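You operate a simulated robot arm through the tools that you are given. There is no shell and no other tool. Be economical: measure what you need, move in short steps, check, and stop when the job is done.

You run a simulated two-armed robot. Do the job below in one go: nothing can be reset, and whatever is moved stays where it is left.

TASK
Eject the casting from the black mould and lay it in the yellow frame.
Fine: mould on the green block before the switch goes on; both yellow keys, one stroke; ejector switch off at the end. Where these are worked on the way, their far stop is far enough and under half their travel is too little: ejector switch.

The check looks at the end state, three seconds after you hand in, the way a careful person would. Anything else that was tipped, shoved, dropped, spilled or broken makes it a failure.

THE ROBOT
Two 7-joint arms with two-finger parallel grippers on one trunk, on a base that drives. Base frame: it is fixed to the floor where the robot stands at the start and does not move with it; the origin is under the middle of the robot, x ahead of it, y to its left, z up. Lengths are in mm, angles in rad, forces in N, time in s.
The left shoulder is at the start at [70, 133, 1131], the right one opposite. With the tool pointing down near the work surface each hand reaches from about 100 to 640 mm from the robot's upright axis, wherever it stands, measured 20 degrees to its own side. Places, roughly: blue air key [300, -800, 800]; drawer heater switch [300, -900, 800]; ejector switch [300, -400, 800]; gauge switch [1000, -900, 800]; green jog key [1000, -700, 800]; pump switch [300, -700, 800]; shaker dial [1000, -600, 800]; shaker switch [1000, -800, 800]; steel pad [500, -300, 900]; top of the green block [500, -300, 900]; white read key [1000, -1000, 800]; yellow frame on the steel bench [500, 0, 800]; yellow key by the pump switch [300, -600, 800]; yellow key by the yellow frame [300, -100, 800]. Payload 1.57 kg a hand.
Tool frame (each hand has its own): the origin (TCP) lies between the finger pads and is the grasp point; the fingertips stand 30 mm ahead of it; z points along the fingers, y is the line along which they close. Largest opening 80 mm; finger width 17, thickness 12; the body of the gripper, 40 by 82 mm, starts 80 mm behind the TCP.
Orientation is told as [roll, pitch, yaw] about the base's x, y, z axes, in that order, counted from this pose: with the fingers straight down and closing along the base's y, the tool's x points along the base's -x, its y along +y and its z along -z.

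THE INTERFACE
- The arms move only by the tool step_arm. It takes "left_deltas", "right_deltas" or both (then of equal length, played together; a hand with none holds still); each is one flat list of numbers, 7 for each row, row after row: the shift along the base's x, y, z in units of 50 mm (1.0 is 50 mm), then the turn, a rotation vector about the base's x, y, z in units of 6 degrees (1.0 is 6 degrees), then the gripper command, from -1 (fully open) to 1 (shut), values between in proportion. In form: [x, y, z, wx, wy, wz, grip, x, y, z, wx, wy, wz, grip, ...]. A call has 1 to 12 rows; each row shifts and turns the commanded pose from where the row before left it. A call with a number of a shift or a turn outside -1 to 1 is refused whole. Each row takes 0.2 s and may step no farther than 50 mm and 0.15 rad from the row before; otherwise, or with a gripper value out of range, the whole call is refused. A pose out of reach is approached as far as the arm can. The call stops where the force on the tool passes 40 N (or 10 N more than at its start, if that is more) or the arm is blocked; 0.2 s more then pass. The fingers move at their own pace (about 153 mm/s each) and stop on an object; they squeeze with about 31 N. The grip force told is the motor's: it shows also when the fingers shut on nothing. Time passes only in rows, and 0.2 s behind the last, so rows that do not move let the fingers close. The reply holds the time, the measured pose of the TCP, the force on the tool along the base axes, the opening and the grip force, in the units named above and with some noise, with the torque about the TCP (base axes, N m) and any sound that the robot's microphone picked up, and new pictures: "show" is both (left out), scene, wrist or none (wrist: the cameras of the hands that moved).
- Cameras (640 x 400 px; columns grow to the right, rows downward): "scene" is now at [133.6, -26.1, 1342.2]; the picture's right is [-0.36, -0.93, 0.00], its down [-0.69, 0.27, -0.67] and it looks along [0.63, -0.24, -0.74] (base axes); focal length 264 px, centre (320, 200). "left" rides on the left gripper at [72, 7, -122] in its tool frame; the picture's right is [-0.09, 1.00, 0.00], its down [-0.84, -0.08, -0.54] and it looks along [-0.54, -0.05, 0.84] (tool axes); focal length 238 px, centre (320, 200). "right" rides on the right gripper at [72, -7, -122] in its tool frame; the picture's right is [0.09, 1.00, 0.00], its down [-0.84, 0.08, -0.54] and it looks along [-0.54, 0.05, 0.84] (tool axes); focal length 238 px, centre (320, 200). There is no depth. A picture from a camera that has moved, and an enlarged one, comes with that camera's place and axes in the base frame and with its lens. The place of the scene camera against the robot may be out by one fixed shift of up to 12 mm in any direction.
- lift_body(by): slides the trunk up (or, below 0, down) by that many mm; the arms and the scene camera ride with it, the base frame stays. It gives what a move gives, with no picture.
- roll_base(legs): drives the robot by 1 to 6 legs, each [ahead, left, turn to the left] in mm, mm and rad, along the robot's own axes; the way and the turn of a leg run together, so that a leg with both is an arc; at most 1500 mm and 3.142 rad a leg. The arms and the cameras ride along, it lands a little off, and it stops where it bumps. It gives what a move gives, and a new picture of the scene camera.
- turn_head(pan, tilt): turns the head with the scene camera to pan (to the left, within 1.501 rad either way) and tilt (down, from -0.506 to 1.204), counted from straight ahead of the robot. It gives what a move gives, and a new picture of the scene camera.
- enlarge(camera, box): a new picture of the part [left, top, right, bottom] of that camera's present view, enlarged. The clock stands still meanwhile.
- finish_job(): hands the job in; it is judged then, once.

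Work in short steps. Places have to be worked out from the pictures, the camera data and where the tool is seen: move nearer, look again, correct. Check each grasp and each placing, and mend what went wrong. You have 120 turns and 260 pictures in all, those below and enlarged ones among them. Open the grippers and draw the arms clear of the work before you hand the job in, unless the task says otherwise; then end with one line.

The tools are called after "Call:" by a JSON object that holds its "api" and its "payload". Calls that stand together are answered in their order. step_arm: Moves the arms, as the interface text tells. Its arguments: {"type":"object","properties":{"left_deltas":{"type":"array","items":{"type":"number"}},"right_deltas":{"type":"array","items":{"type":"number"}},"show":{"type":"string","enum":["both","scene","wrist","none"]}},"required":[]} The other tools are called the same way: lift_body (by) slides the trunk up or down; roll_base (legs) drives the base; turn_head (pan, tilt) turns the head that bears the scene camera; enlarge (camera, box) takes an enlarged picture of a part of a camera's view; finish_job () hands the job in.

At the start:

```text
t: 0.0
left_tool_pos: [386.2, -53.6, 1145.9]
left_tool_rot: [0.0, -0.001, 0.001]
left_contact_force: [1.0, -0.4, -0.9]
left_ft_torque: [0.01, 0.04, 0.01]
left_grip_width: 79.9
left_finger_force: 0.1
right_tool_pos: [399.0, -371.7, 1101.6]
right_tool_rot: [0.0, 0.001, 0.002]
right_contact_force: [-0.5, -0.6, 0.0]
right_ft_torque: [0.01, 0.0, 0.02]
right_grip_width: 79.9
right_finger_force: 0.1
trunk travel left (down, up): [-705.0, 235.0]
robot x, y, heading: [-4.8, -0.2, -0.002]
head pan, tilt: [-0.368, 0.831]
```

scene: 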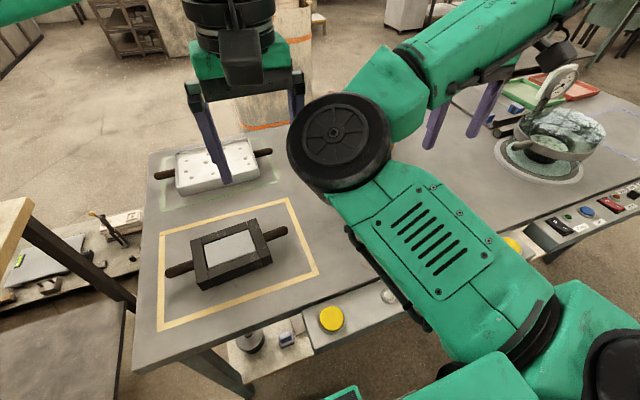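
right: 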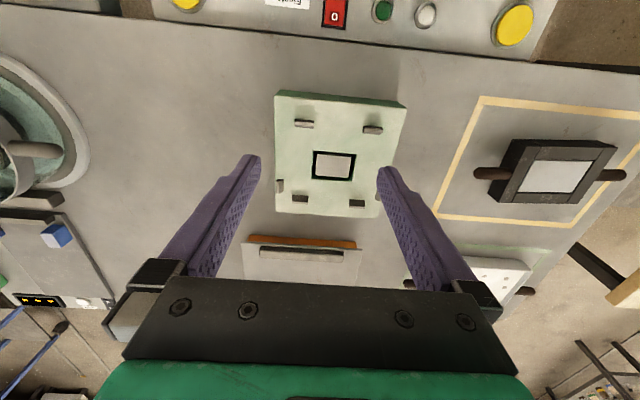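
left: 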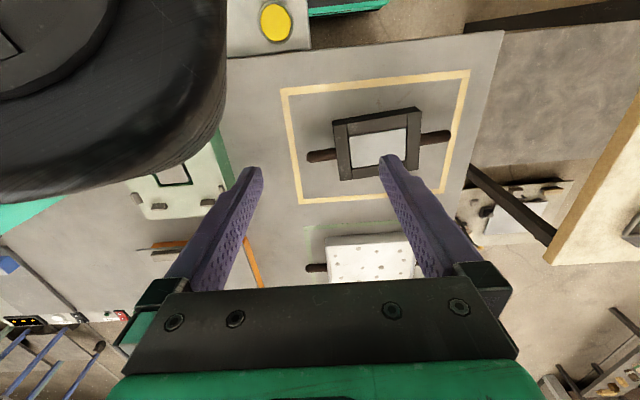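

I'll start by looking closely at the mould, the green block and the panel from the present cameras.

Call:
{"api": "enlarge", "payload": {"camera": "right", "box": [230, 0, 640, 256]}}

Call:
{"api": "enlarge", "payload": {"camera": "left", "box": [120, 50, 520, 300]}}

Call:
{"api": "enlarge", "payload": {"camera": "scene", "box": [120, 130, 360, 370]}}

```text
1.56 times, centred on (435, 128) of right
camera zoom: at [326.6, -379.8, 1222.7], right [-0.09, 1.0, 0.0], down [0.84, 0.08, 0.54], along [0.54, 0.05, -0.84], focal length 372 px, centre (140, 312)
```

zoom: 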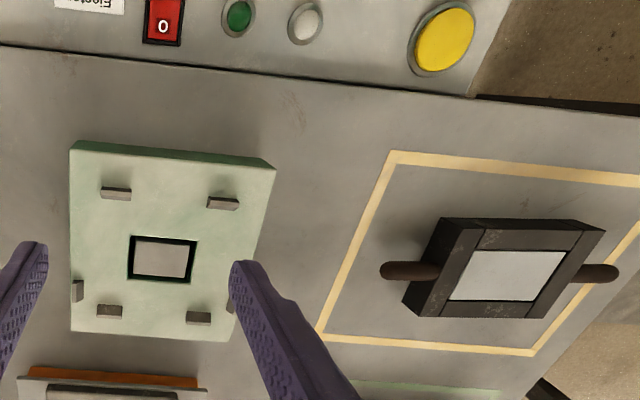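

```text
1.60 times, centred on (320, 175) of left
camera zoom: at [313.9, -48.4, 1267.7], right [0.09, 1.0, 0.0], down [0.84, -0.08, 0.54], along [0.54, -0.05, -0.84], focal length 381 px, centre (320, 240)
```

zoom: 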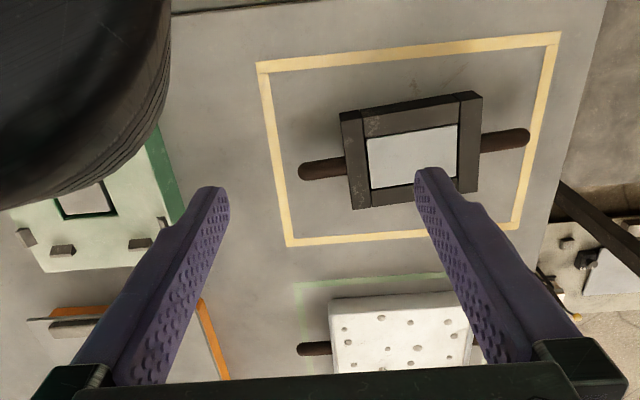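

```text
1.67 times, centred on (240, 250) of scene
camera zoom: at [133.6, -26.1, 1342.2], right [-0.36, -0.93, 0.0], down [-0.69, 0.27, -0.67], along [0.63, -0.24, -0.74], focal length 440 px, centre (453, 117)
```

zoom: 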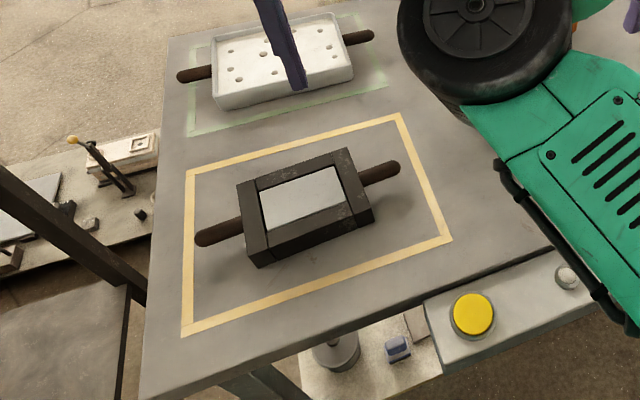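

Bench triangulates to z≈825 and the mould is about 140×110 mm, turned a few degrees, with handles along y. I'll look at the switch panel and the block more closely before moving.

Call:
{"api": "enlarge", "payload": {"camera": "right", "box": [160, 0, 400, 60]}}

Call:
{"api": "enlarge", "payload": {"camera": "right", "box": [240, 80, 420, 220]}}

Call:
{"api": "enlarge", "payload": {"camera": "right", "box": [460, 120, 640, 230]}}

```text
2.67 times, centred on (280, 30) of right
camera zoom: at [326.6, -379.8, 1222.7], right [-0.09, 1.0, 0.0], down [0.84, 0.08, 0.54], along [0.54, 0.05, -0.84], focal length 636 px, centre (427, 653)
```

zoom: 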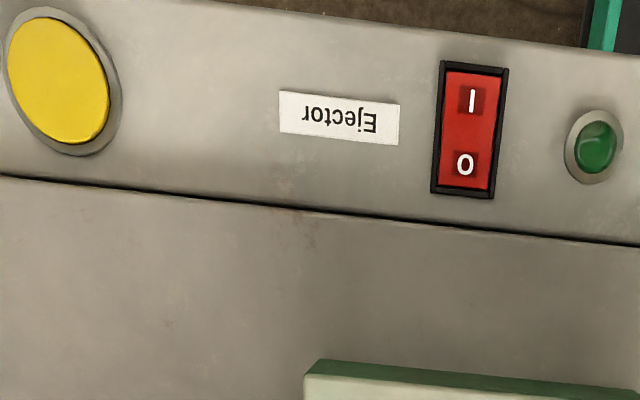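

```text
2.86 times, centred on (330, 150) of right
camera zoom: at [326.6, -379.8, 1222.7], right [-0.09, 1.0, 0.0], down [0.84, 0.08, 0.54], along [0.54, 0.05, -0.84], focal length 681 px, centre (291, 343)
```

zoom: 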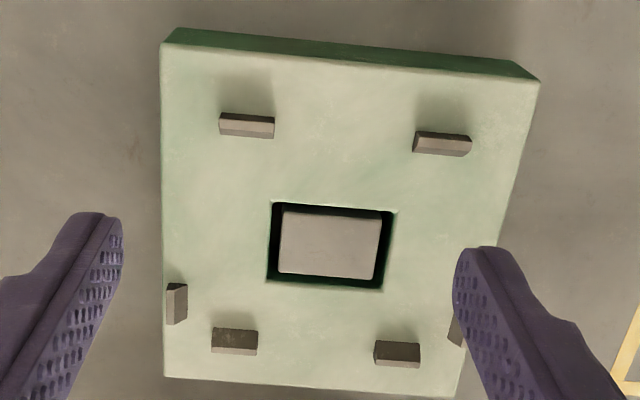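

```text
3.56 times, centred on (550, 175) of right
camera zoom: at [326.6, -379.8, 1222.7], right [-0.09, 1.0, 0.0], down [0.84, 0.08, 0.54], along [0.54, 0.05, -0.84], focal length 848 px, centre (-498, 289)
```

zoom: 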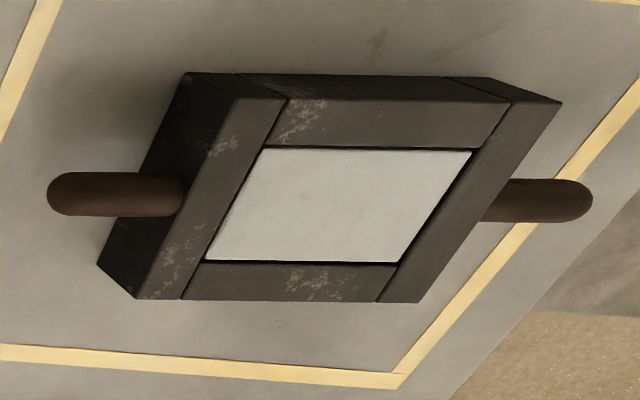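

The mould's centre is near (479, 43), turned about +3.9°, with handle tips near y=-88 and y=175 and handle height around 845. I bring both hands above the handles, turned so that the fingers close across them.

Call:
{"api": "step_arm", "payload": {"left_deltas": [0.143, 0.332, -0.2, 0, 0, -1, -1, 0.143, 0.332, -0.2, 0, 0, -1, -1, 0.143, 0.332, -0.2, 0, 0, -1, -1, 0.143, 0.332, -0.2, 0, 0, -1, -1, 0.143, 0.332, -0.2, 0, 0, -1, -1, 0.143, 0.332, -0.2, 0, 0, -1, -1, 0.143, 0.332, -0.2, 0, 0, -1, -1, 0.143, 0.332, -0.2, 0, 0, -1, -1, 0.143, 0.332, -0.2, 0, 0, -1, -1, 0.143, 0.332, -0.2, 0, 0, -1, -1, 0.143, 0.332, -0.2, 0, 0, -1, -1, 0.143, 0.332, -0.2, 0, 0, -1, -1], "right_deltas": [0.145, 0.522, -0.1, 0, 0, 1, -1, 0.145, 0.522, -0.1, 0, 0, 1, -1, 0.145, 0.522, -0.1, 0, 0, 1, -1, 0.145, 0.522, -0.1, 0, 0, 1, -1, 0.145, 0.522, -0.1, 0, 0, 1, -1, 0.145, 0.522, -0.1, 0, 0, 1, -1, 0.145, 0.522, -0.1, 0, 0, 1, -1, 0.145, 0.522, -0.1, 0, 0, 1, -1, 0.145, 0.522, -0.1, 0, 0, 1, -1, 0.145, 0.522, -0.1, 0, 0, 1, -1, 0.145, 0.522, -0.1, 0, 0, 1, -1, 0.145, 0.522, -0.1, 0, 0, 1, -1]}}

```text
t: 2.6
left_tool_pos: [471.5, 146.5, 1025.3]
left_tool_rot: [-0.003, -0.001, -1.259]
left_contact_force: [-1.2, -0.2, -1.4]
left_ft_torque: [0.0, 0.03, -0.01]
left_grip_width: 80.0
left_finger_force: 0.1
right_tool_pos: [390.1, -376.7, 1065.7]
right_tool_rot: [0.002, 0.003, 1.258]
right_contact_force: [-0.1, 0.8, -0.3]
right_ft_torque: [-0.02, 0.06, -0.01]
right_grip_width: 80.3
right_finger_force: 0.0
right hand out of reach, approached as far as the arm can: row 1, 2, 3, 4, 5, 6, 7, 8, 9, 10, 11, 12
trunk travel left (down, up): [-705.0, 235.0]
robot x, y, heading: [1.2, -2.0, 0.002]
head pan, tilt: [-0.368, 0.831]
camera scene: at [135.0, -25.0, 1342.1], right [-0.36, -0.93, 0.0], down [-0.69, 0.27, -0.67], along [0.63, -0.24, -0.74], focal length 264 px, centre (320, 200)
camera right: at [375.1, -448.5, 1186.9], right [-0.98, 0.22, 0.0], down [0.18, 0.82, 0.54], along [0.12, 0.53, -0.84], focal length 238 px, centre (320, 200)
camera left: at [456.6, 216.1, 1147.0], right [0.98, 0.22, 0.0], down [0.18, -0.82, 0.54], along [0.12, -0.53, -0.84], focal length 238 px, centre (320, 200)
```

scene: 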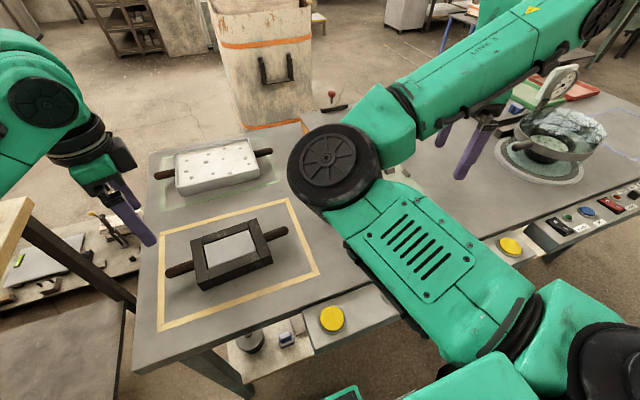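
right: 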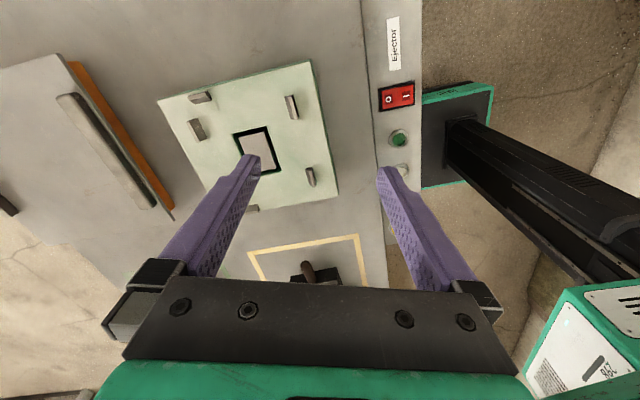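
left: 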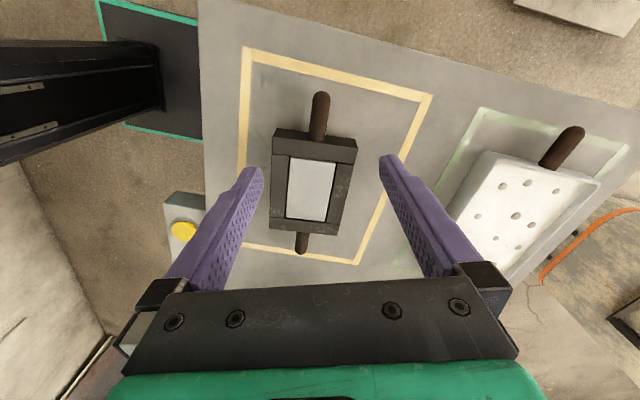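

The left hand arrived but the right one reports out of reach after only a little motion. I test what the right arm can do with small rows toward +y.

Call:
{"api": "step_arm", "payload": {"right_deltas": [0, 0.5, 0, 0, 0, 0, -1, 0, 0.5, 0, 0, 0, 0, -1], "show": "none"}}

Call:
{"api": "step_arm", "payload": {"right_deltas": [0, 0, -0.5, 0, 0, 0, -1, 0, 0, -0.5, 0, 0, 0, -1], "show": "none"}}

Call:
{"api": "step_arm", "payload": {"right_deltas": [-0.5, 0, 0, 0, 0, 0, -1, -0.5, 0, 0, 0, 0, 0, -1], "show": "none"}}

```text
t: 3.2
left_tool_pos: [471.2, 146.4, 1024.9]
left_tool_rot: [0.0, 0.0, -1.257]
left_contact_force: [-0.5, 1.0, 0.3]
left_ft_torque: [-0.04, 0.0, 0.01]
left_grip_width: 80.0
left_finger_force: 0.1
right_tool_pos: [391.1, -378.0, 1066.0]
right_tool_rot: [0.004, 0.001, 1.256]
right_contact_force: [-0.2, -0.1, -0.6]
right_ft_torque: [0.02, 0.0, 0.02]
right_grip_width: 80.0
right_finger_force: 0.1
right hand out of reach, approached as far as the arm can: row 1, 2
trunk travel left (down, up): [-705.0, 235.0]
robot x, y, heading: [-1.1, -0.5, -0.004]
head pan, tilt: [-0.368, 0.831]
```

```text
t: 3.8
left_tool_pos: [472.5, 145.1, 1025.5]
left_tool_rot: [-0.001, 0.001, -1.255]
left_contact_force: [-0.5, -1.4, -0.4]
left_ft_torque: [0.04, -0.03, 0.01]
left_grip_width: 80.1
left_finger_force: 0.1
right_tool_pos: [392.7, -379.6, 1015.3]
right_tool_rot: [0.002, -0.002, 1.258]
right_contact_force: [-0.9, 0.3, -1.0]
right_ft_torque: [0.03, -0.03, 0.02]
right_grip_width: 80.0
right_finger_force: 0.0
trunk travel left (down, up): [-705.0, 235.0]
robot x, y, heading: [-1.2, 1.4, 0.002]
head pan, tilt: [-0.368, 0.831]
```

```text
t: 4.4
left_tool_pos: [470.8, 144.7, 1025.7]
left_tool_rot: [0.001, -0.001, -1.257]
left_contact_force: [-0.6, -0.2, 0.2]
left_ft_torque: [-0.02, -0.04, 0.01]
left_grip_width: 80.1
left_finger_force: 0.1
right_tool_pos: [339.3, -389.1, 1015.5]
right_tool_rot: [0.0, -0.001, 1.256]
right_contact_force: [-0.6, -0.4, -0.8]
right_ft_torque: [0.0, 0.02, 0.0]
right_grip_width: 80.1
right_finger_force: 0.0
right hand out of reach, approached as far as the arm can: row 1
trunk travel left (down, up): [-705.0, 235.0]
robot x, y, heading: [0.4, 0.7, 0.003]
head pan, tilt: [-0.368, 0.831]
```

It behaves like an inner reach limit, so I go outward in x first and then sweep across.

Call:
{"api": "step_arm", "payload": {"right_deltas": [1, 0, 0, 0, 0, 0, -1, 1, 0, 0, 0, 0, 0, -1, 0.8, 0, 0, 0, 0, 0, -1], "show": "none"}}

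Call:
{"api": "step_arm", "payload": {"right_deltas": [0, 1, 0, 0, 0, 0, -1, 0, 1, 0, 0, 0, 0, -1, 0, 1, 0, 0, 0, 0, -1], "show": "scene"}}

```text
t: 5.2
left_tool_pos: [471.0, 144.8, 1024.9]
left_tool_rot: [0.0, 0.001, -1.256]
left_contact_force: [1.0, 0.0, -0.7]
left_ft_torque: [0.03, 0.01, 0.02]
left_grip_width: 79.8
left_finger_force: 0.1
right_tool_pos: [480.7, -389.9, 1015.1]
right_tool_rot: [0.002, 0.0, 1.256]
right_contact_force: [0.7, -0.7, -0.2]
right_ft_torque: [-0.02, 0.02, -0.01]
right_grip_width: 80.1
right_finger_force: 0.0
trunk travel left (down, up): [-705.0, 235.0]
robot x, y, heading: [-1.1, 1.5, -0.0]
head pan, tilt: [-0.368, 0.831]
```

```text
t: 6.0
left_tool_pos: [472.2, 145.8, 1024.8]
left_tool_rot: [-0.002, 0.001, -1.256]
left_contact_force: [0.0, -0.1, 0.2]
left_ft_torque: [0.01, -0.02, -0.01]
left_grip_width: 80.0
left_finger_force: 0.0
right_tool_pos: [528.5, -282.4, 1012.0]
right_tool_rot: [0.001, 0.002, 1.258]
right_contact_force: [-0.5, 0.9, -0.1]
right_ft_torque: [-0.01, 0.03, 0.02]
right_grip_width: 79.9
right_finger_force: 0.1
right hand out of reach, approached as far as the arm can: row 2, 3
trunk travel left (down, up): [-705.0, 235.0]
robot x, y, heading: [-2.7, -4.4, -0.002]
head pan, tilt: [-0.368, 0.831]
camera scene: at [134.4, -25.4, 1342.1], right [-0.36, -0.93, 0.0], down [-0.69, 0.27, -0.67], along [0.63, -0.24, -0.74], focal length 264 px, centre (320, 200)
```

scene: 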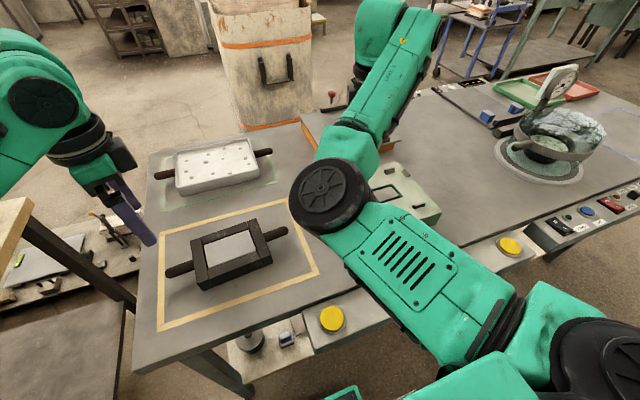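

The right elbow seems to bind when the hand is this high. I raise the trunk 200 mm so the hands can work lower relative to the shoulders, then try again.

Call:
{"api": "lift_body", "payload": {"by": 200}}

Call:
{"api": "step_arm", "payload": {"left_deltas": [0, 0, -1, 0, 0, 0, -1, 0, 0, -1, 0, 0, 0, -1, 0, 0, -1, 0, 0, 0, -1, 0, 0, -1, 0, 0, 0, -1], "right_deltas": [-0.4, 0, -1, 0, 0, 0, -1, 0, 0, -1, 0, 0, 0, -1, 0, 0, -1, 0, 0, 0, -1, 0, 0, -0.8, 0, 0, 0, -1], "show": "none"}}

Call:
{"api": "step_arm", "payload": {"right_deltas": [0, 1, 0, 0, 0, 0, -1, 0, 1, 0, 0, 0, 0, -1, 0, 1, 0, 0, 0, 0, -1], "show": "scene"}}

```text
t: 8.2
left_tool_pos: [472.9, 145.2, 1226.3]
left_tool_rot: [-0.001, 0.0, -1.257]
left_contact_force: [0.4, 0.2, -0.1]
left_ft_torque: [0.01, -0.02, -0.02]
left_grip_width: 79.9
left_finger_force: 0.1
right_tool_pos: [529.2, -284.0, 1212.9]
right_tool_rot: [0.001, 0.0, 1.256]
right_contact_force: [0.4, 0.1, -1.1]
right_ft_torque: [-0.02, 0.02, 0.02]
right_grip_width: 80.0
right_finger_force: 0.0
trunk travel left (down, up): [-905.0, 35.0]
robot x, y, heading: [4.6, 1.3, -0.002]
head pan, tilt: [-0.368, 0.831]
```

```text
refused: row 1 steps farther than a row can; nothing moved
```

```text
t: 9.0
left_tool_pos: [471.1, 146.9, 1224.9]
left_tool_rot: [0.0, -0.001, -1.257]
left_contact_force: [-0.2, 0.5, -0.5]
left_ft_torque: [-0.02, -0.01, 0.0]
left_grip_width: 80.0
left_finger_force: 0.2
right_tool_pos: [581.5, -151.5, 1209.0]
right_tool_rot: [0.001, 0.003, 1.255]
right_contact_force: [0.2, 0.3, 0.5]
right_ft_torque: [-0.02, -0.01, 0.01]
right_grip_width: 80.1
right_finger_force: 0.1
right hand out of reach, approached as far as the arm can: row 1, 2, 3
trunk travel left (down, up): [-905.0, 35.0]
robot x, y, heading: [0.9, -2.0, 0.007]
head pan, tilt: [-0.368, 0.831]
camera scene: at [133.9, -24.4, 1542.2], right [-0.36, -0.93, 0.0], down [-0.69, 0.27, -0.67], along [0.63, -0.24, -0.74], focal length 264 px, centre (320, 200)
```

scene: 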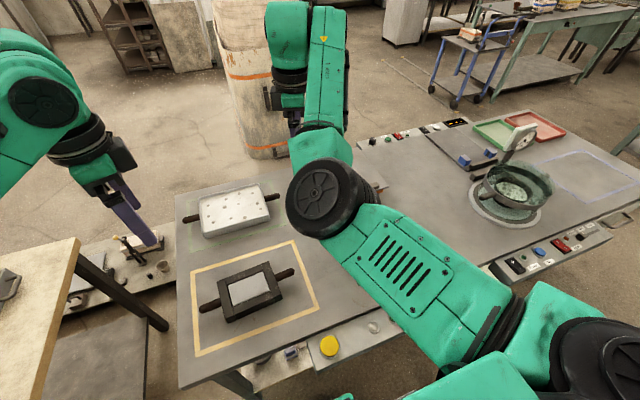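

Good: it got to y=-151 by being far out. Now I lower both hands, keeping clear of the objects, to see whether the right hand comes in freely.

Call:
{"api": "step_arm", "payload": {"left_deltas": [0, 0, -1, 0, 0, 0, -1, 0, 0, -1, 0, 0, 0, -1, 0, 0, -1, 0, 0, 0, -1, 0, 0, -1, 0, 0, 0, -1], "right_deltas": [0, 0, -1, 0, 0, 0, -1, 0, 0, -1, 0, 0, 0, -1, 0, 0, -1, 0, 0, 0, -1, 0, 0, -1, 0, 0, 0, -1], "show": "scene"}}

```text
t: 10.0
left_tool_pos: [472.2, 145.0, 1024.3]
left_tool_rot: [0.0, 0.0, -1.257]
left_contact_force: [-0.2, 0.4, -0.5]
left_ft_torque: [-0.04, -0.03, 0.0]
left_grip_width: 80.0
left_finger_force: 0.1
right_tool_pos: [581.4, -155.2, 1008.0]
right_tool_rot: [0.001, 0.001, 1.256]
right_contact_force: [0.1, -0.6, -0.1]
right_ft_torque: [-0.01, 0.05, 0.03]
right_grip_width: 79.9
right_finger_force: 0.0
trunk travel left (down, up): [-905.0, 35.0]
robot x, y, heading: [2.2, 1.1, 0.001]
head pan, tilt: [-0.368, 0.831]
camera scene: at [135.3, -26.4, 1542.1], right [-0.36, -0.93, 0.0], down [-0.69, 0.27, -0.67], along [0.63, -0.24, -0.74], focal length 264 px, centre (320, 200)
```

scene: 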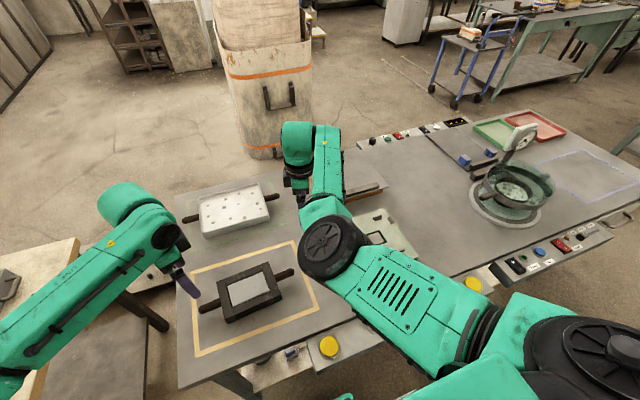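

Both follow now. I move the right hand toward (486, -59) and finish both yaws.

Call:
{"api": "step_arm", "payload": {"left_deltas": [0, 0, 0, 0, 0, -0.6, -1, 0, 0, 0, 0, 0, -0.6, -1, 0, 0, 0, 0, 0, -0.6, -1, 0, 0, 0, 0, 0, -0.55, -1], "right_deltas": [-0.2, 0.48, 0, 0, 0, 0.92, -1, -0.5, 0.48, 0, 0, 0, 0.92, -1, -0.6, 0.48, 0, 0, 0, 0.92, -1, -0.6, 0.48, 0, 0, 0, 0.92, -1]}}

```text
t: 11.2
left_tool_pos: [470.9, 145.3, 1025.2]
left_tool_rot: [0.0, 0.0, -1.502]
left_contact_force: [1.1, 0.6, -0.4]
left_ft_torque: [-0.02, -0.01, 0.02]
left_grip_width: 79.9
left_finger_force: 0.0
right_tool_pos: [503.5, -115.5, 1012.2]
right_tool_rot: [-0.025, 0.091, 1.576]
right_contact_force: [-0.3, 0.1, -0.1]
right_ft_torque: [0.0, -0.01, 0.0]
right_grip_width: 80.1
right_finger_force: 0.1
trunk travel left (down, up): [-905.0, 35.0]
robot x, y, heading: [-1.8, -2.8, 0.002]
head pan, tilt: [-0.368, 0.831]
stopped in row 4 (right hand): the arm was blocked; the commanded pose is now the measured one
camera scene: at [134.2, -25.8, 1542.2], right [-0.36, -0.93, 0.0], down [-0.69, 0.27, -0.67], along [0.63, -0.24, -0.74], focal length 264 px, centre (320, 200)
camera right: at [506.6, -176.6, 1139.9], right [-0.99, -0.1, -0.02], down [-0.1, 0.88, 0.46], along [-0.03, 0.46, -0.89], focal length 238 px, centre (320, 200)
camera left: at [473.3, 216.7, 1147.4], right [1.0, -0.02, 0.0], down [-0.02, -0.84, 0.54], along [-0.01, -0.54, -0.84], focal length 238 px, centre (320, 200)
```

scene: 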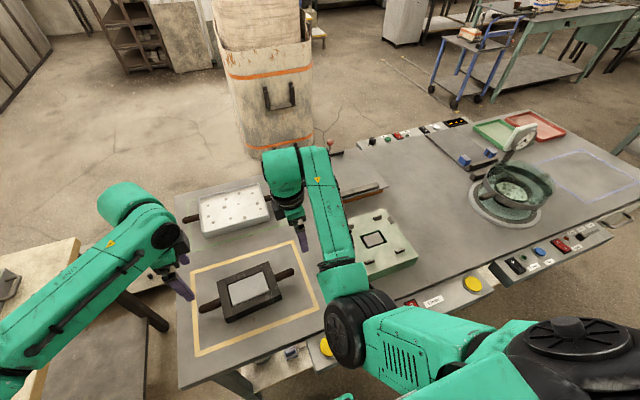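
right: 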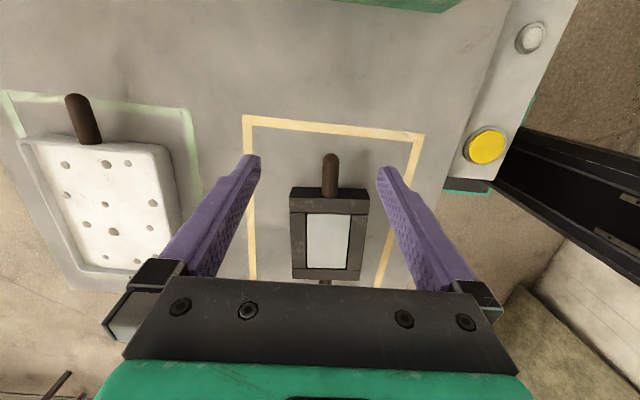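
left: 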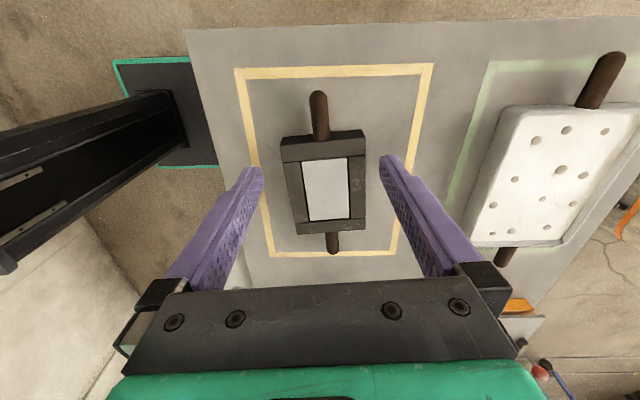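

The right elbow swung over and the hand ended slightly tilted. I level it and continue to above its handle.

Call:
{"api": "step_arm", "payload": {"right_deltas": [0, 0, 0, 0.43, 0.12, 0.31, -1, 0, 0, 0, 0.43, 0.12, 0.31, -1, -0.17, 0.5, 0, 0, 0, 0, -1, -0.17, 0.55, 0, 0, 0, 0, -1, 0, 0, 0, 0, 0, 0, -1]}}

```text
t: 12.6
left_tool_pos: [471.3, 145.2, 1025.9]
left_tool_rot: [0.002, 0.0, -1.502]
left_contact_force: [-0.5, 0.9, 0.8]
left_ft_torque: [0.01, -0.03, -0.01]
left_grip_width: 79.8
left_finger_force: 0.1
right_tool_pos: [501.5, -118.3, 1013.3]
right_tool_rot: [-0.029, 0.096, 1.576]
right_contact_force: [0.5, 0.2, 0.0]
right_ft_torque: [0.0, 0.0, -0.03]
right_grip_width: 79.9
right_finger_force: 0.0
trunk travel left (down, up): [-905.0, 35.0]
robot x, y, heading: [0.5, -1.9, -0.003]
head pan, tilt: [-0.368, 0.831]
stopped in row 5 (right hand): the arm was blocked; the commanded pose is now the measured one
camera scene: at [133.9, -26.5, 1542.2], right [-0.36, -0.93, 0.0], down [-0.69, 0.27, -0.67], along [0.63, -0.24, -0.74], focal length 264 px, centre (320, 200)
camera right: at [504.4, -179.8, 1141.4], right [-0.99, -0.1, -0.02], down [-0.1, 0.88, 0.46], along [-0.03, 0.46, -0.89], focal length 238 px, centre (320, 200)
```

scene: 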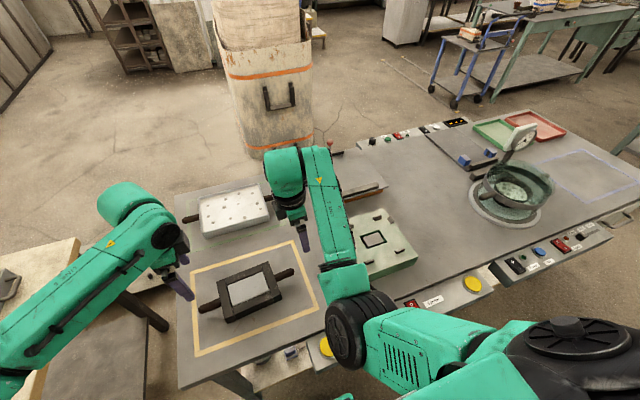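
right: 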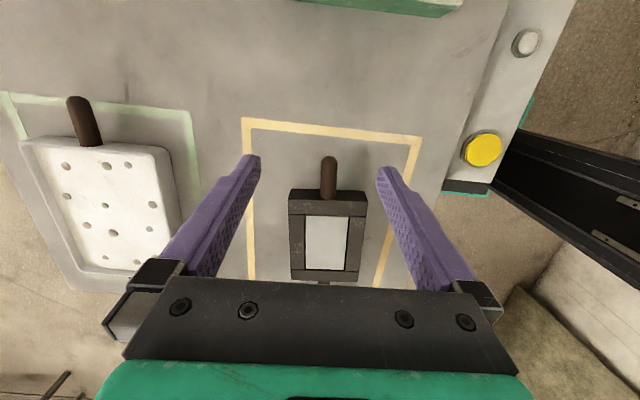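

The arm is blocked somewhere up its links, perhaps the elbow against the column. I back off upward and see.

Call:
{"api": "step_arm", "payload": {"right_deltas": [0, -0.3, 0.8, 0, 0, 0, -1, 0, -0.3, 0.8, 0, 0, 0, -1, 0, 0, 0.8, 0, 0, 0, -1], "show": "scene"}}

Call:
{"api": "turn_head", "payload": {"pan": -0.1, "tilt": 1.15}}

```text
t: 13.4
left_tool_pos: [471.6, 146.6, 1024.4]
left_tool_rot: [0.001, -0.002, -1.502]
left_contact_force: [0.0, -0.9, 0.2]
left_ft_torque: [0.02, -0.02, 0.03]
left_grip_width: 80.1
left_finger_force: 0.0
right_tool_pos: [540.6, -158.4, 1096.5]
right_tool_rot: [-0.026, 0.103, 1.572]
right_contact_force: [1.4, 0.2, 1.0]
right_ft_torque: [-0.03, -0.01, 0.01]
right_grip_width: 80.2
right_finger_force: 0.1
right hand out of reach, approached as far as the arm can: row 2, 3
trunk travel left (down, up): [-905.0, 35.0]
robot x, y, heading: [0.4, 1.7, 0.001]
head pan, tilt: [-0.368, 0.831]
camera scene: at [134.7, -24.1, 1542.1], right [-0.36, -0.93, 0.0], down [-0.69, 0.26, -0.67], along [0.63, -0.24, -0.74], focal length 264 px, centre (320, 200)
```

scene: 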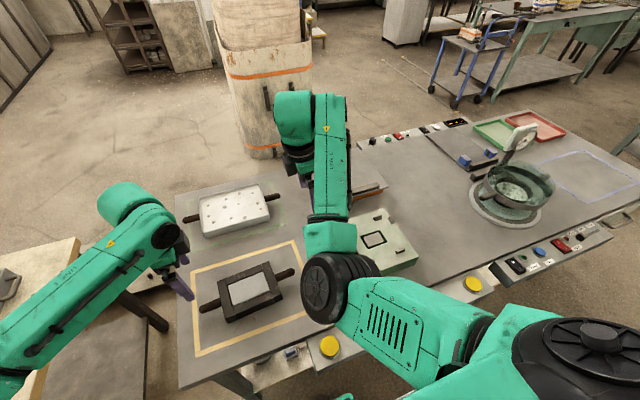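

```text
t: 14.2
left_tool_pos: [470.1, 144.5, 1025.9]
left_tool_rot: [0.0, 0.002, -1.504]
left_contact_force: [-0.1, 0.4, 0.6]
left_ft_torque: [0.0, 0.0, 0.0]
left_grip_width: 79.7
left_finger_force: 0.0
right_tool_pos: [539.6, -160.5, 1098.2]
right_tool_rot: [-0.029, 0.098, 1.568]
right_contact_force: [0.0, -0.3, 0.3]
right_ft_torque: [0.03, 0.0, -0.02]
right_grip_width: 80.0
right_finger_force: 0.1
trunk travel left (down, up): [-905.0, 35.0]
robot x, y, heading: [0.9, 3.5, 0.003]
head pan, tilt: [-0.099, 1.15]
camera scene: at [118.9, -3.7, 1519.9], right [-0.1, -0.99, 0.0], down [-0.91, 0.09, -0.41], along [0.41, -0.04, -0.91], focal length 264 px, centre (320, 200)
```

scene: 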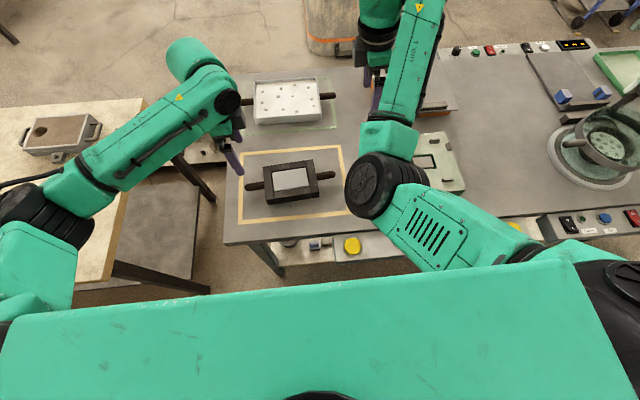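

The right elbow points inward, so the right hand works best to its own right. I drive the base left by 200 mm (and 30 back), which puts both handles in comfortable ranges; hands are high and clear.

Call:
{"api": "roll_base", "payload": {"legs": [[-30, 200, 0]]}}

```text
t: 15.8
left_tool_pos: [441.6, 342.1, 1025.4]
left_tool_rot: [0.0, 0.001, -1.505]
left_contact_force: [0.4, -0.1, 0.9]
left_ft_torque: [0.01, -0.01, 0.0]
left_grip_width: 80.2
left_finger_force: 0.0
right_tool_pos: [509.2, 37.7, 1095.9]
right_tool_rot: [-0.027, 0.097, 1.572]
right_contact_force: [-0.7, 0.1, 0.1]
right_ft_torque: [0.02, 0.0, -0.03]
right_grip_width: 80.3
right_finger_force: 0.0
trunk travel left (down, up): [-905.0, 35.0]
robot x, y, heading: [-29.0, 203.3, -0.005]
head pan, tilt: [-0.099, 1.15]
camera scene: at [89.6, 192.7, 1519.7], right [-0.1, -1.0, 0.0], down [-0.91, 0.09, -0.41], along [0.41, -0.04, -0.91], focal length 264 px, centre (320, 200)
```

scene: 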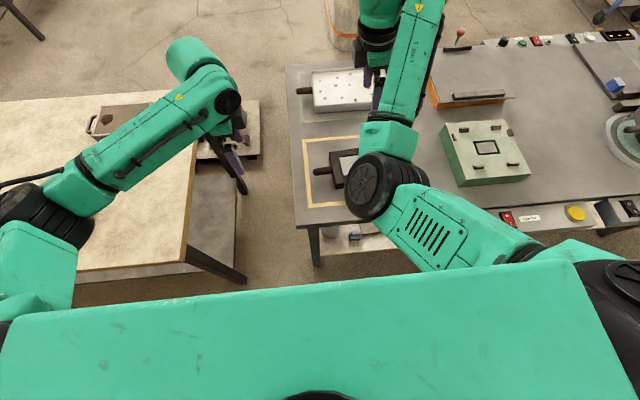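

Now both hands go to their pre-grasp points at z≈1000, levelling the right one.

Call:
{"api": "step_arm", "payload": {"left_deltas": [0.12, -0.8, -0.1, 0, 0, 0, -1, 0.12, -0.8, -0.1, 0, 0, 0, -1, 0.12, -0.8, -0.1, 0, 0, 0, -1, 0.12, -0.8, -0.1, 0, 0, 0, -1, 0.12, -0.74, -0.1, 0, 0, 0, -1], "right_deltas": [0, -0.48, -0.1, 0.2, 0.05, 0.13, -1, 0, -0.48, -0.3, 0.2, 0.05, 0.13, -1, 0, -0.48, -0.4, 0.2, 0.05, 0.13, -1, -0.23, -0.48, -0.5, 0.2, 0.05, 0.13, -1, -0.23, 0, -0.6, 0.12, 0.06, 0.13, -1]}}

```text
t: 17.0
left_tool_pos: [471.7, 144.0, 999.2]
left_tool_rot: [0.0, 0.003, -1.505]
left_contact_force: [-0.4, 0.4, 0.1]
left_ft_torque: [-0.04, 0.01, 0.05]
left_grip_width: 79.8
left_finger_force: 0.0
right_tool_pos: [485.5, -63.5, 1003.9]
right_tool_rot: [-0.009, 0.002, 1.634]
right_contact_force: [-0.9, -1.0, 0.6]
right_ft_torque: [0.04, 0.02, 0.0]
right_grip_width: 80.0
right_finger_force: 0.0
trunk travel left (down, up): [-905.0, 35.0]
robot x, y, heading: [-30.8, 200.9, 0.002]
head pan, tilt: [-0.099, 1.15]
camera scene: at [88.8, 192.1, 1519.8], right [-0.1, -1.0, 0.0], down [-0.91, 0.09, -0.41], along [0.41, -0.04, -0.91], focal length 264 px, centre (320, 200)
camera right: at [496.0, -134.8, 1124.7], right [-0.99, -0.16, -0.01], down [-0.14, 0.83, 0.54], along [-0.08, 0.53, -0.84], focal length 238 px, centre (320, 200)
camera left: at [472.7, 215.0, 1123.1], right [1.0, -0.03, 0.0], down [-0.02, -0.84, 0.54], along [-0.01, -0.54, -0.84], focal length 238 px, centre (320, 200)
```

scene: 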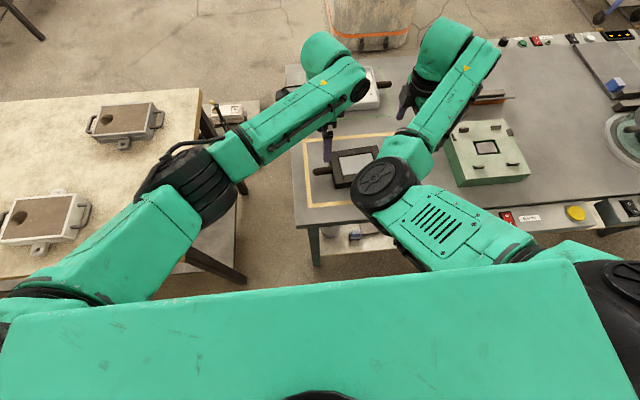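
right: 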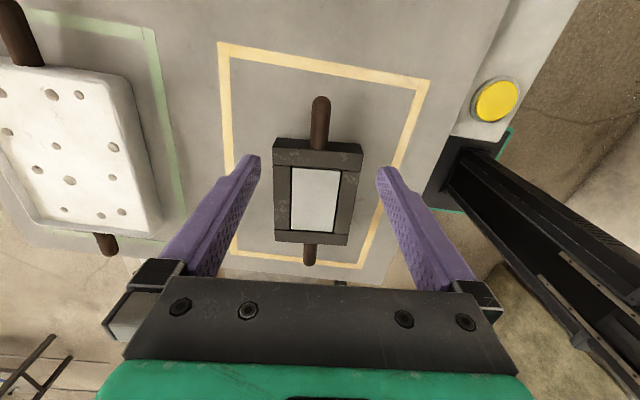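
left: 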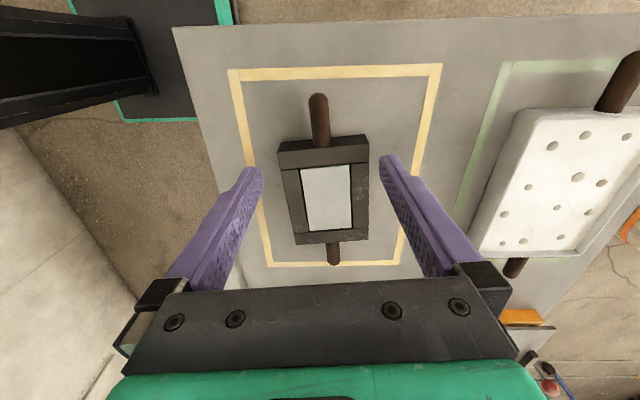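

Both wrist views show each TCP axis hitting the middle of its handle (handle z≈847). I lower both to z≈866 with open fingers.

Call:
{"api": "step_arm", "payload": {"left_deltas": [0, 0, -0.7, 0, 0, 0, -1, 0, 0, -0.7, 0, 0, 0, -1, 0, 0, -0.7, 0, 0, 0, -1, 0, 0, -0.56, 0, 0, 0, -1], "right_deltas": [0, 0, -0.72, 0, 0, 0, -1, 0, 0, -0.72, 0, 0, 0, -1, 0, 0, -0.72, 0, 0, 0, -1, 0, 0, -0.6, 0, 0, 0, -1], "show": "wrist"}}

```text
t: 18.0
left_tool_pos: [461.7, 152.0, 876.3]
left_tool_rot: [0.0, 0.001, -1.511]
left_contact_force: [1.3, 0.9, 0.5]
left_ft_torque: [-0.02, 0.02, -0.01]
left_grip_width: 80.0
left_finger_force: 0.0
left hand out of reach, approached as far as the arm can: row 4
right_tool_pos: [485.5, -54.9, 863.1]
right_tool_rot: [-0.004, 0.001, 1.642]
right_contact_force: [0.3, 0.6, -0.3]
right_ft_torque: [0.02, -0.01, -0.01]
right_grip_width: 79.8
right_finger_force: 0.0
trunk travel left (down, up): [-905.0, 35.0]
robot x, y, heading: [-31.8, 198.8, 0.001]
head pan, tilt: [-0.099, 1.15]
camera right: at [497.0, -126.7, 985.0], right [-0.99, -0.16, 0.0], down [-0.14, 0.83, 0.54], along [-0.09, 0.53, -0.84], focal length 238 px, centre (320, 200)
camera left: at [464.5, 223.5, 999.0], right [1.0, -0.03, 0.0], down [-0.03, -0.84, 0.54], along [-0.02, -0.54, -0.84], focal length 238 px, centre (320, 200)
```

right: 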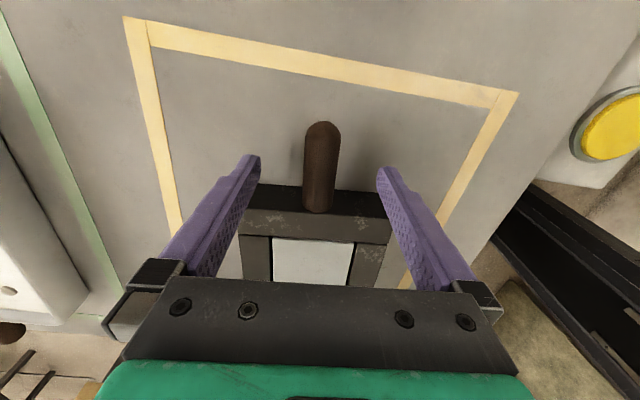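
left: 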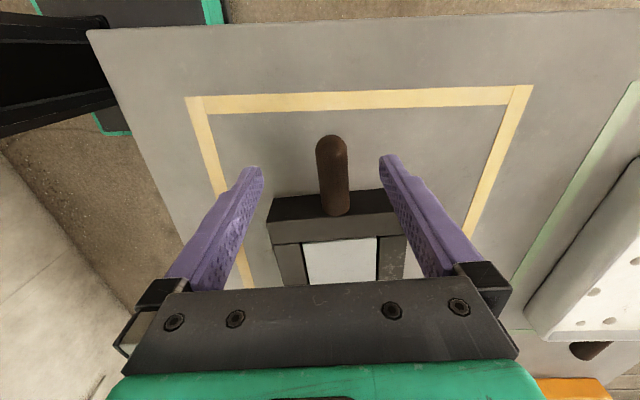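

The left arm is stretched at this trunk height. I raise the hands 100 mm, lower the trunk 100 mm, and re-measure.

Call:
{"api": "step_arm", "payload": {"left_deltas": [0, 0, 0.8, 0, 0, 0, -1, 0, 0, 0.8, 0, 0, 0, -1, 0.0, 0, 0.6, 0, 0, 0, -1], "right_deltas": [0, 0, 0.8, 0, 0, 0, -1, 0, 0, 0.8, 0, 0, 0, -1, 0, 0, 0.6, 0, 0, 0, -1], "show": "none"}}

Call:
{"api": "lift_body", "payload": {"by": -100}}

```text
t: 18.8
left_tool_pos: [459.6, 147.9, 989.0]
left_tool_rot: [0.002, -0.001, -1.503]
left_contact_force: [-0.3, -0.1, 0.3]
left_ft_torque: [0.0, 0.0, 0.02]
left_grip_width: 80.1
left_finger_force: 0.1
right_tool_pos: [485.8, -62.4, 977.1]
right_tool_rot: [-0.009, 0.01, 1.633]
right_contact_force: [0.2, 0.1, 0.6]
right_ft_torque: [-0.01, -0.01, -0.04]
right_grip_width: 80.1
right_finger_force: 0.0
trunk travel left (down, up): [-905.0, 35.0]
robot x, y, heading: [-31.0, 198.8, -0.0]
head pan, tilt: [-0.099, 1.15]
```

```text
t: 20.1
left_tool_pos: [460.5, 147.8, 888.5]
left_tool_rot: [0.001, -0.001, -1.501]
left_contact_force: [0.6, -0.9, 0.0]
left_ft_torque: [0.02, -0.04, 0.0]
left_grip_width: 80.1
left_finger_force: 0.1
right_tool_pos: [485.9, -62.9, 873.7]
right_tool_rot: [-0.004, 0.009, 1.635]
right_contact_force: [0.3, 0.2, -0.2]
right_ft_torque: [-0.03, 0.0, 0.04]
right_grip_width: 79.9
right_finger_force: 0.1
trunk travel left (down, up): [-805.0, 135.0]
robot x, y, heading: [-30.1, 201.6, -0.001]
head pan, tilt: [-0.099, 1.15]
```

Now fine adjustment down to z≈866 for both.

Call:
{"api": "step_arm", "payload": {"left_deltas": [0.21, -0.06, -0.2, 0, 0, 0, -1, 0, 0, -0.25, 0, 0, 0, -1], "right_deltas": [0, 0.06, -0.08, 0, 0, 0, -1, 0, 0, -0.08, 0, 0, 0, -1], "show": "wrist"}}

```text
t: 20.7
left_tool_pos: [470.3, 143.5, 866.5]
left_tool_rot: [0.001, -0.002, -1.504]
left_contact_force: [0.0, 0.5, 0.7]
left_ft_torque: [0.01, -0.01, 0.01]
left_grip_width: 80.0
left_finger_force: 0.1
right_tool_pos: [485.2, -59.9, 867.6]
right_tool_rot: [-0.006, 0.012, 1.632]
right_contact_force: [-0.3, -0.2, 0.1]
right_ft_torque: [0.01, 0.02, 0.03]
right_grip_width: 80.0
right_finger_force: 0.0
trunk travel left (down, up): [-805.0, 135.0]
robot x, y, heading: [-29.3, 197.1, -0.002]
head pan, tilt: [-0.099, 1.15]
camera right: at [495.9, -130.6, 989.7], right [-0.99, -0.15, -0.01], down [-0.13, 0.84, 0.53], along [-0.08, 0.53, -0.85], focal length 238 px, centre (320, 200)
camera left: at [472.6, 215.5, 988.2], right [1.0, -0.03, 0.0], down [-0.02, -0.84, 0.54], along [-0.01, -0.54, -0.84], focal length 238 px, centre (320, 200)
```

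right: 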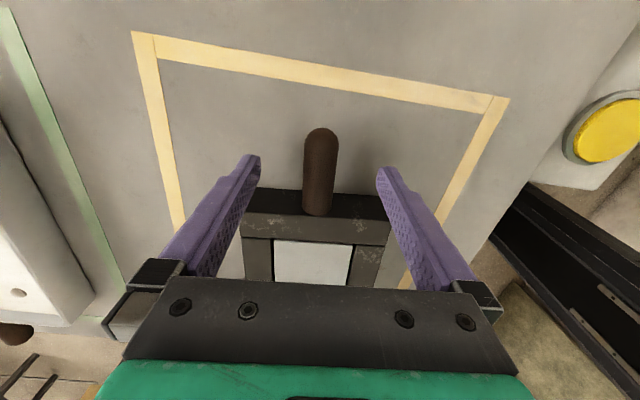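
left: 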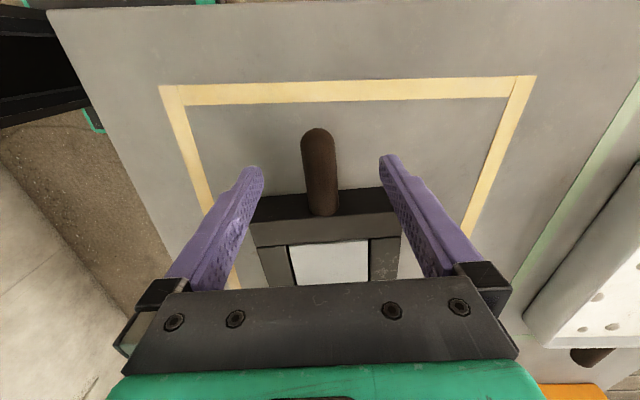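

Handles are centred between the fingers. I lower 4 mm and close both grippers.

Call:
{"api": "step_arm", "payload": {"left_deltas": [0, 0, -0.08, 0, 0, 0, -1, 0, 0, 0, 0, 0, 0, 1, 0, 0, 0, 0, 0, 0, 1, 0, 0, 0, 0, 0, 0, 1], "right_deltas": [0, 0, -0.08, 0, 0, 0, -1, 0, 0, 0, 0, 0, 0, 1, 0, 0, 0, 0, 0, 0, 1, 0, 0, 0, 0, 0, 0, 1], "show": "wrist"}}

```text
t: 21.7
left_tool_pos: [471.1, 143.4, 860.8]
left_tool_rot: [0.001, 0.0, -1.502]
left_contact_force: [1.1, -2.2, 0.9]
left_ft_torque: [0.2, -0.04, 0.02]
left_grip_width: 21.7
left_finger_force: 30.5
right_tool_pos: [485.5, -60.1, 862.4]
right_tool_rot: [-0.003, 0.012, 1.634]
right_contact_force: [2.1, 0.2, 4.8]
right_ft_torque: [-0.21, -0.08, 0.2]
right_grip_width: 21.7
right_finger_force: 31.6
trunk travel left (down, up): [-805.0, 135.0]
robot x, y, heading: [-28.1, 198.4, 0.001]
head pan, tilt: [-0.099, 1.15]
camera right: at [495.3, -131.1, 984.1], right [-0.99, -0.15, 0.0], down [-0.13, 0.84, 0.53], along [-0.08, 0.52, -0.85], focal length 238 px, centre (320, 200)
camera left: at [473.1, 215.3, 983.9], right [1.0, -0.02, 0.0], down [-0.02, -0.84, 0.54], along [-0.01, -0.54, -0.84], focal length 238 px, centre (320, 200)
```

right: 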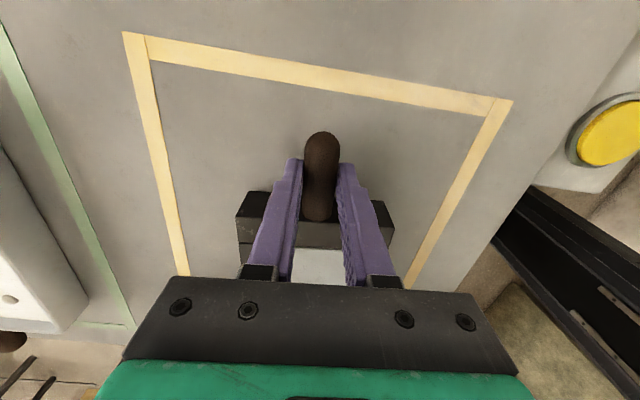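
left: 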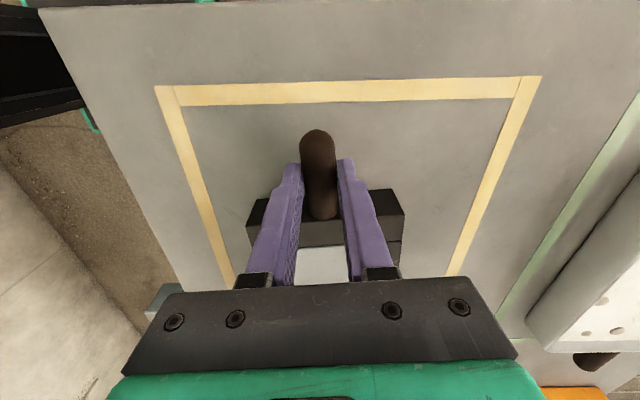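

Both handles are held at 21.7 mm. I raise the mould with the trunk so both hands move together, first 40 mm.

Call:
{"api": "lift_body", "payload": {"by": 40}}

Call:
{"api": "enlarge", "payload": {"camera": "left", "box": [160, 80, 480, 300]}}

```text
t: 22.6
left_tool_pos: [472.1, 144.7, 901.4]
left_tool_rot: [0.0, -0.001, -1.504]
left_contact_force: [-0.3, 0.0, -1.4]
left_ft_torque: [0.0, 0.02, 0.0]
left_grip_width: 0.0
left_finger_force: 21.6
right_tool_pos: [485.3, -61.7, 900.8]
right_tool_rot: [-0.002, 0.012, 1.634]
right_contact_force: [0.0, 0.1, -0.3]
right_ft_torque: [-0.02, 0.02, -0.01]
right_grip_width: 0.0
right_finger_force: 21.3
trunk travel left (down, up): [-845.0, 95.0]
robot x, y, heading: [-29.5, 199.3, 0.001]
head pan, tilt: [-0.099, 1.15]
```

```text
1.82 times, centred on (320, 190) of left
camera zoom: at [473.7, 215.2, 1023.8], right [1.0, -0.02, 0.0], down [-0.02, -0.84, 0.54], along [-0.01, -0.54, -0.84], focal length 433 px, centre (320, 218)
```

zoom: 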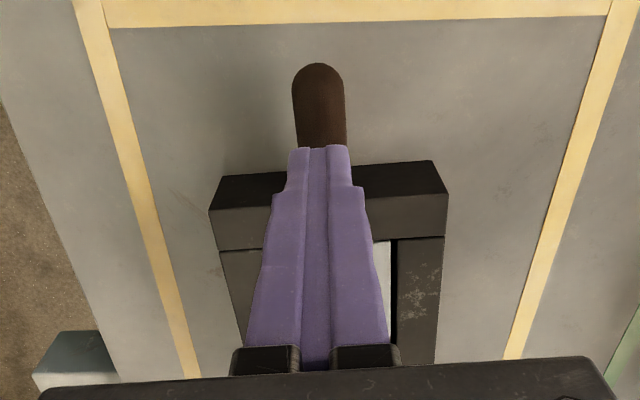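

The grip slipped off: it was too near the fingertips. I reopen, go back down and probe for the bench so I can grip as deep as possible.

Call:
{"api": "step_arm", "payload": {"left_deltas": [0, 0, 0, 0, 0, 0, -1, 0, 0, 0, 0, 0, 0, -1, 0, 0, -0.4, 0, 0, 0, -1, 0, 0, -0.4, 0, 0, 0, -1, 0, 0, -0.08, 0, 0, 0, -1, 0, 0, -0.08, 0, 0, 0, -1], "right_deltas": [0, 0, 0, 0, 0, 0, -1, 0, 0, 0, 0, 0, 0, -1, 0, 0, -0.4, 0, 0, 0, -1, 0, 0, -0.4, 0, 0, 0, -1, 0, 0, -0.08, 0, 0, 0, -1, 0, 0, -0.08, 0, 0, 0, -1], "show": "wrist"}}

```text
t: 23.9
left_tool_pos: [475.6, 158.7, 851.0]
left_tool_rot: [0.005, 0.018, -1.484]
left_contact_force: [-0.4, -0.5, 0.2]
left_ft_torque: [-0.01, -0.02, -0.03]
left_grip_width: 80.0
left_finger_force: 0.2
right_tool_pos: [484.2, -54.7, 853.8]
right_tool_rot: [-0.006, 0.003, 1.64]
right_contact_force: [-0.3, 0.1, 0.3]
right_ft_torque: [-0.01, -0.02, 0.0]
right_grip_width: 79.8
right_finger_force: 0.1
trunk travel left (down, up): [-845.0, 95.0]
robot x, y, heading: [-32.6, 201.4, 0.0]
head pan, tilt: [-0.099, 1.15]
camera right: at [494.4, -126.4, 975.3], right [-0.99, -0.16, -0.01], down [-0.14, 0.83, 0.54], along [-0.08, 0.53, -0.84], focal length 238 px, centre (320, 200)
camera left: at [474.8, 228.2, 973.9], right [1.0, -0.01, 0.0], down [-0.01, -0.85, 0.53], along [0.0, -0.53, -0.85], focal length 238 px, centre (320, 200)
```

right: 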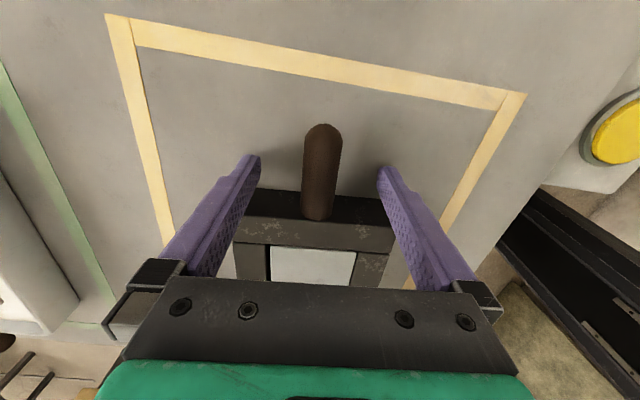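
left: 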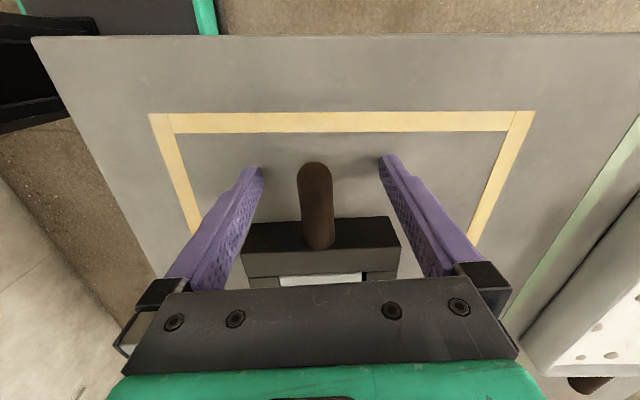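

No bench contact yet at 851, and the left arm is at its reach limit. I trade 80 mm trunk height for arm height again.

Call:
{"api": "step_arm", "payload": {"left_deltas": [0, 0, 0.8, 0, 0, 0, -1, -0.05, -0.15, 0.8, 0, 0, 0, -1], "right_deltas": [0, 0, 0.8, 0, 0, 0, -1, 0, 0, 0.8, 0, 0, 0, -1], "show": "none"}}

Call:
{"api": "lift_body", "payload": {"by": -75}}

```text
t: 24.6
left_tool_pos: [467.5, 138.1, 933.8]
left_tool_rot: [0.002, 0.0, -1.503]
left_contact_force: [0.1, 0.8, 0.3]
left_ft_torque: [0.0, -0.03, -0.01]
left_grip_width: 80.0
left_finger_force: 0.1
right_tool_pos: [485.0, -59.2, 938.4]
right_tool_rot: [-0.01, 0.011, 1.632]
right_contact_force: [-0.5, -0.2, 0.5]
right_ft_torque: [0.0, -0.03, 0.0]
right_grip_width: 79.9
right_finger_force: 0.1
trunk travel left (down, up): [-845.0, 95.0]
robot x, y, heading: [-30.2, 198.0, -0.001]
head pan, tilt: [-0.099, 1.15]
```

```text
t: 25.7
left_tool_pos: [468.8, 136.1, 859.6]
left_tool_rot: [0.001, 0.0, -1.502]
left_contact_force: [-0.1, 0.8, 0.1]
left_ft_torque: [0.0, -0.01, -0.01]
left_grip_width: 79.9
left_finger_force: 0.0
right_tool_pos: [485.5, -59.4, 859.5]
right_tool_rot: [-0.006, 0.014, 1.632]
right_contact_force: [0.3, -0.7, 0.3]
right_ft_torque: [0.04, -0.01, 0.0]
right_grip_width: 79.8
right_finger_force: 0.1
trunk travel left (down, up): [-770.0, 170.0]
robot x, y, heading: [-31.4, 201.1, -0.002]
head pan, tilt: [-0.099, 1.15]
```

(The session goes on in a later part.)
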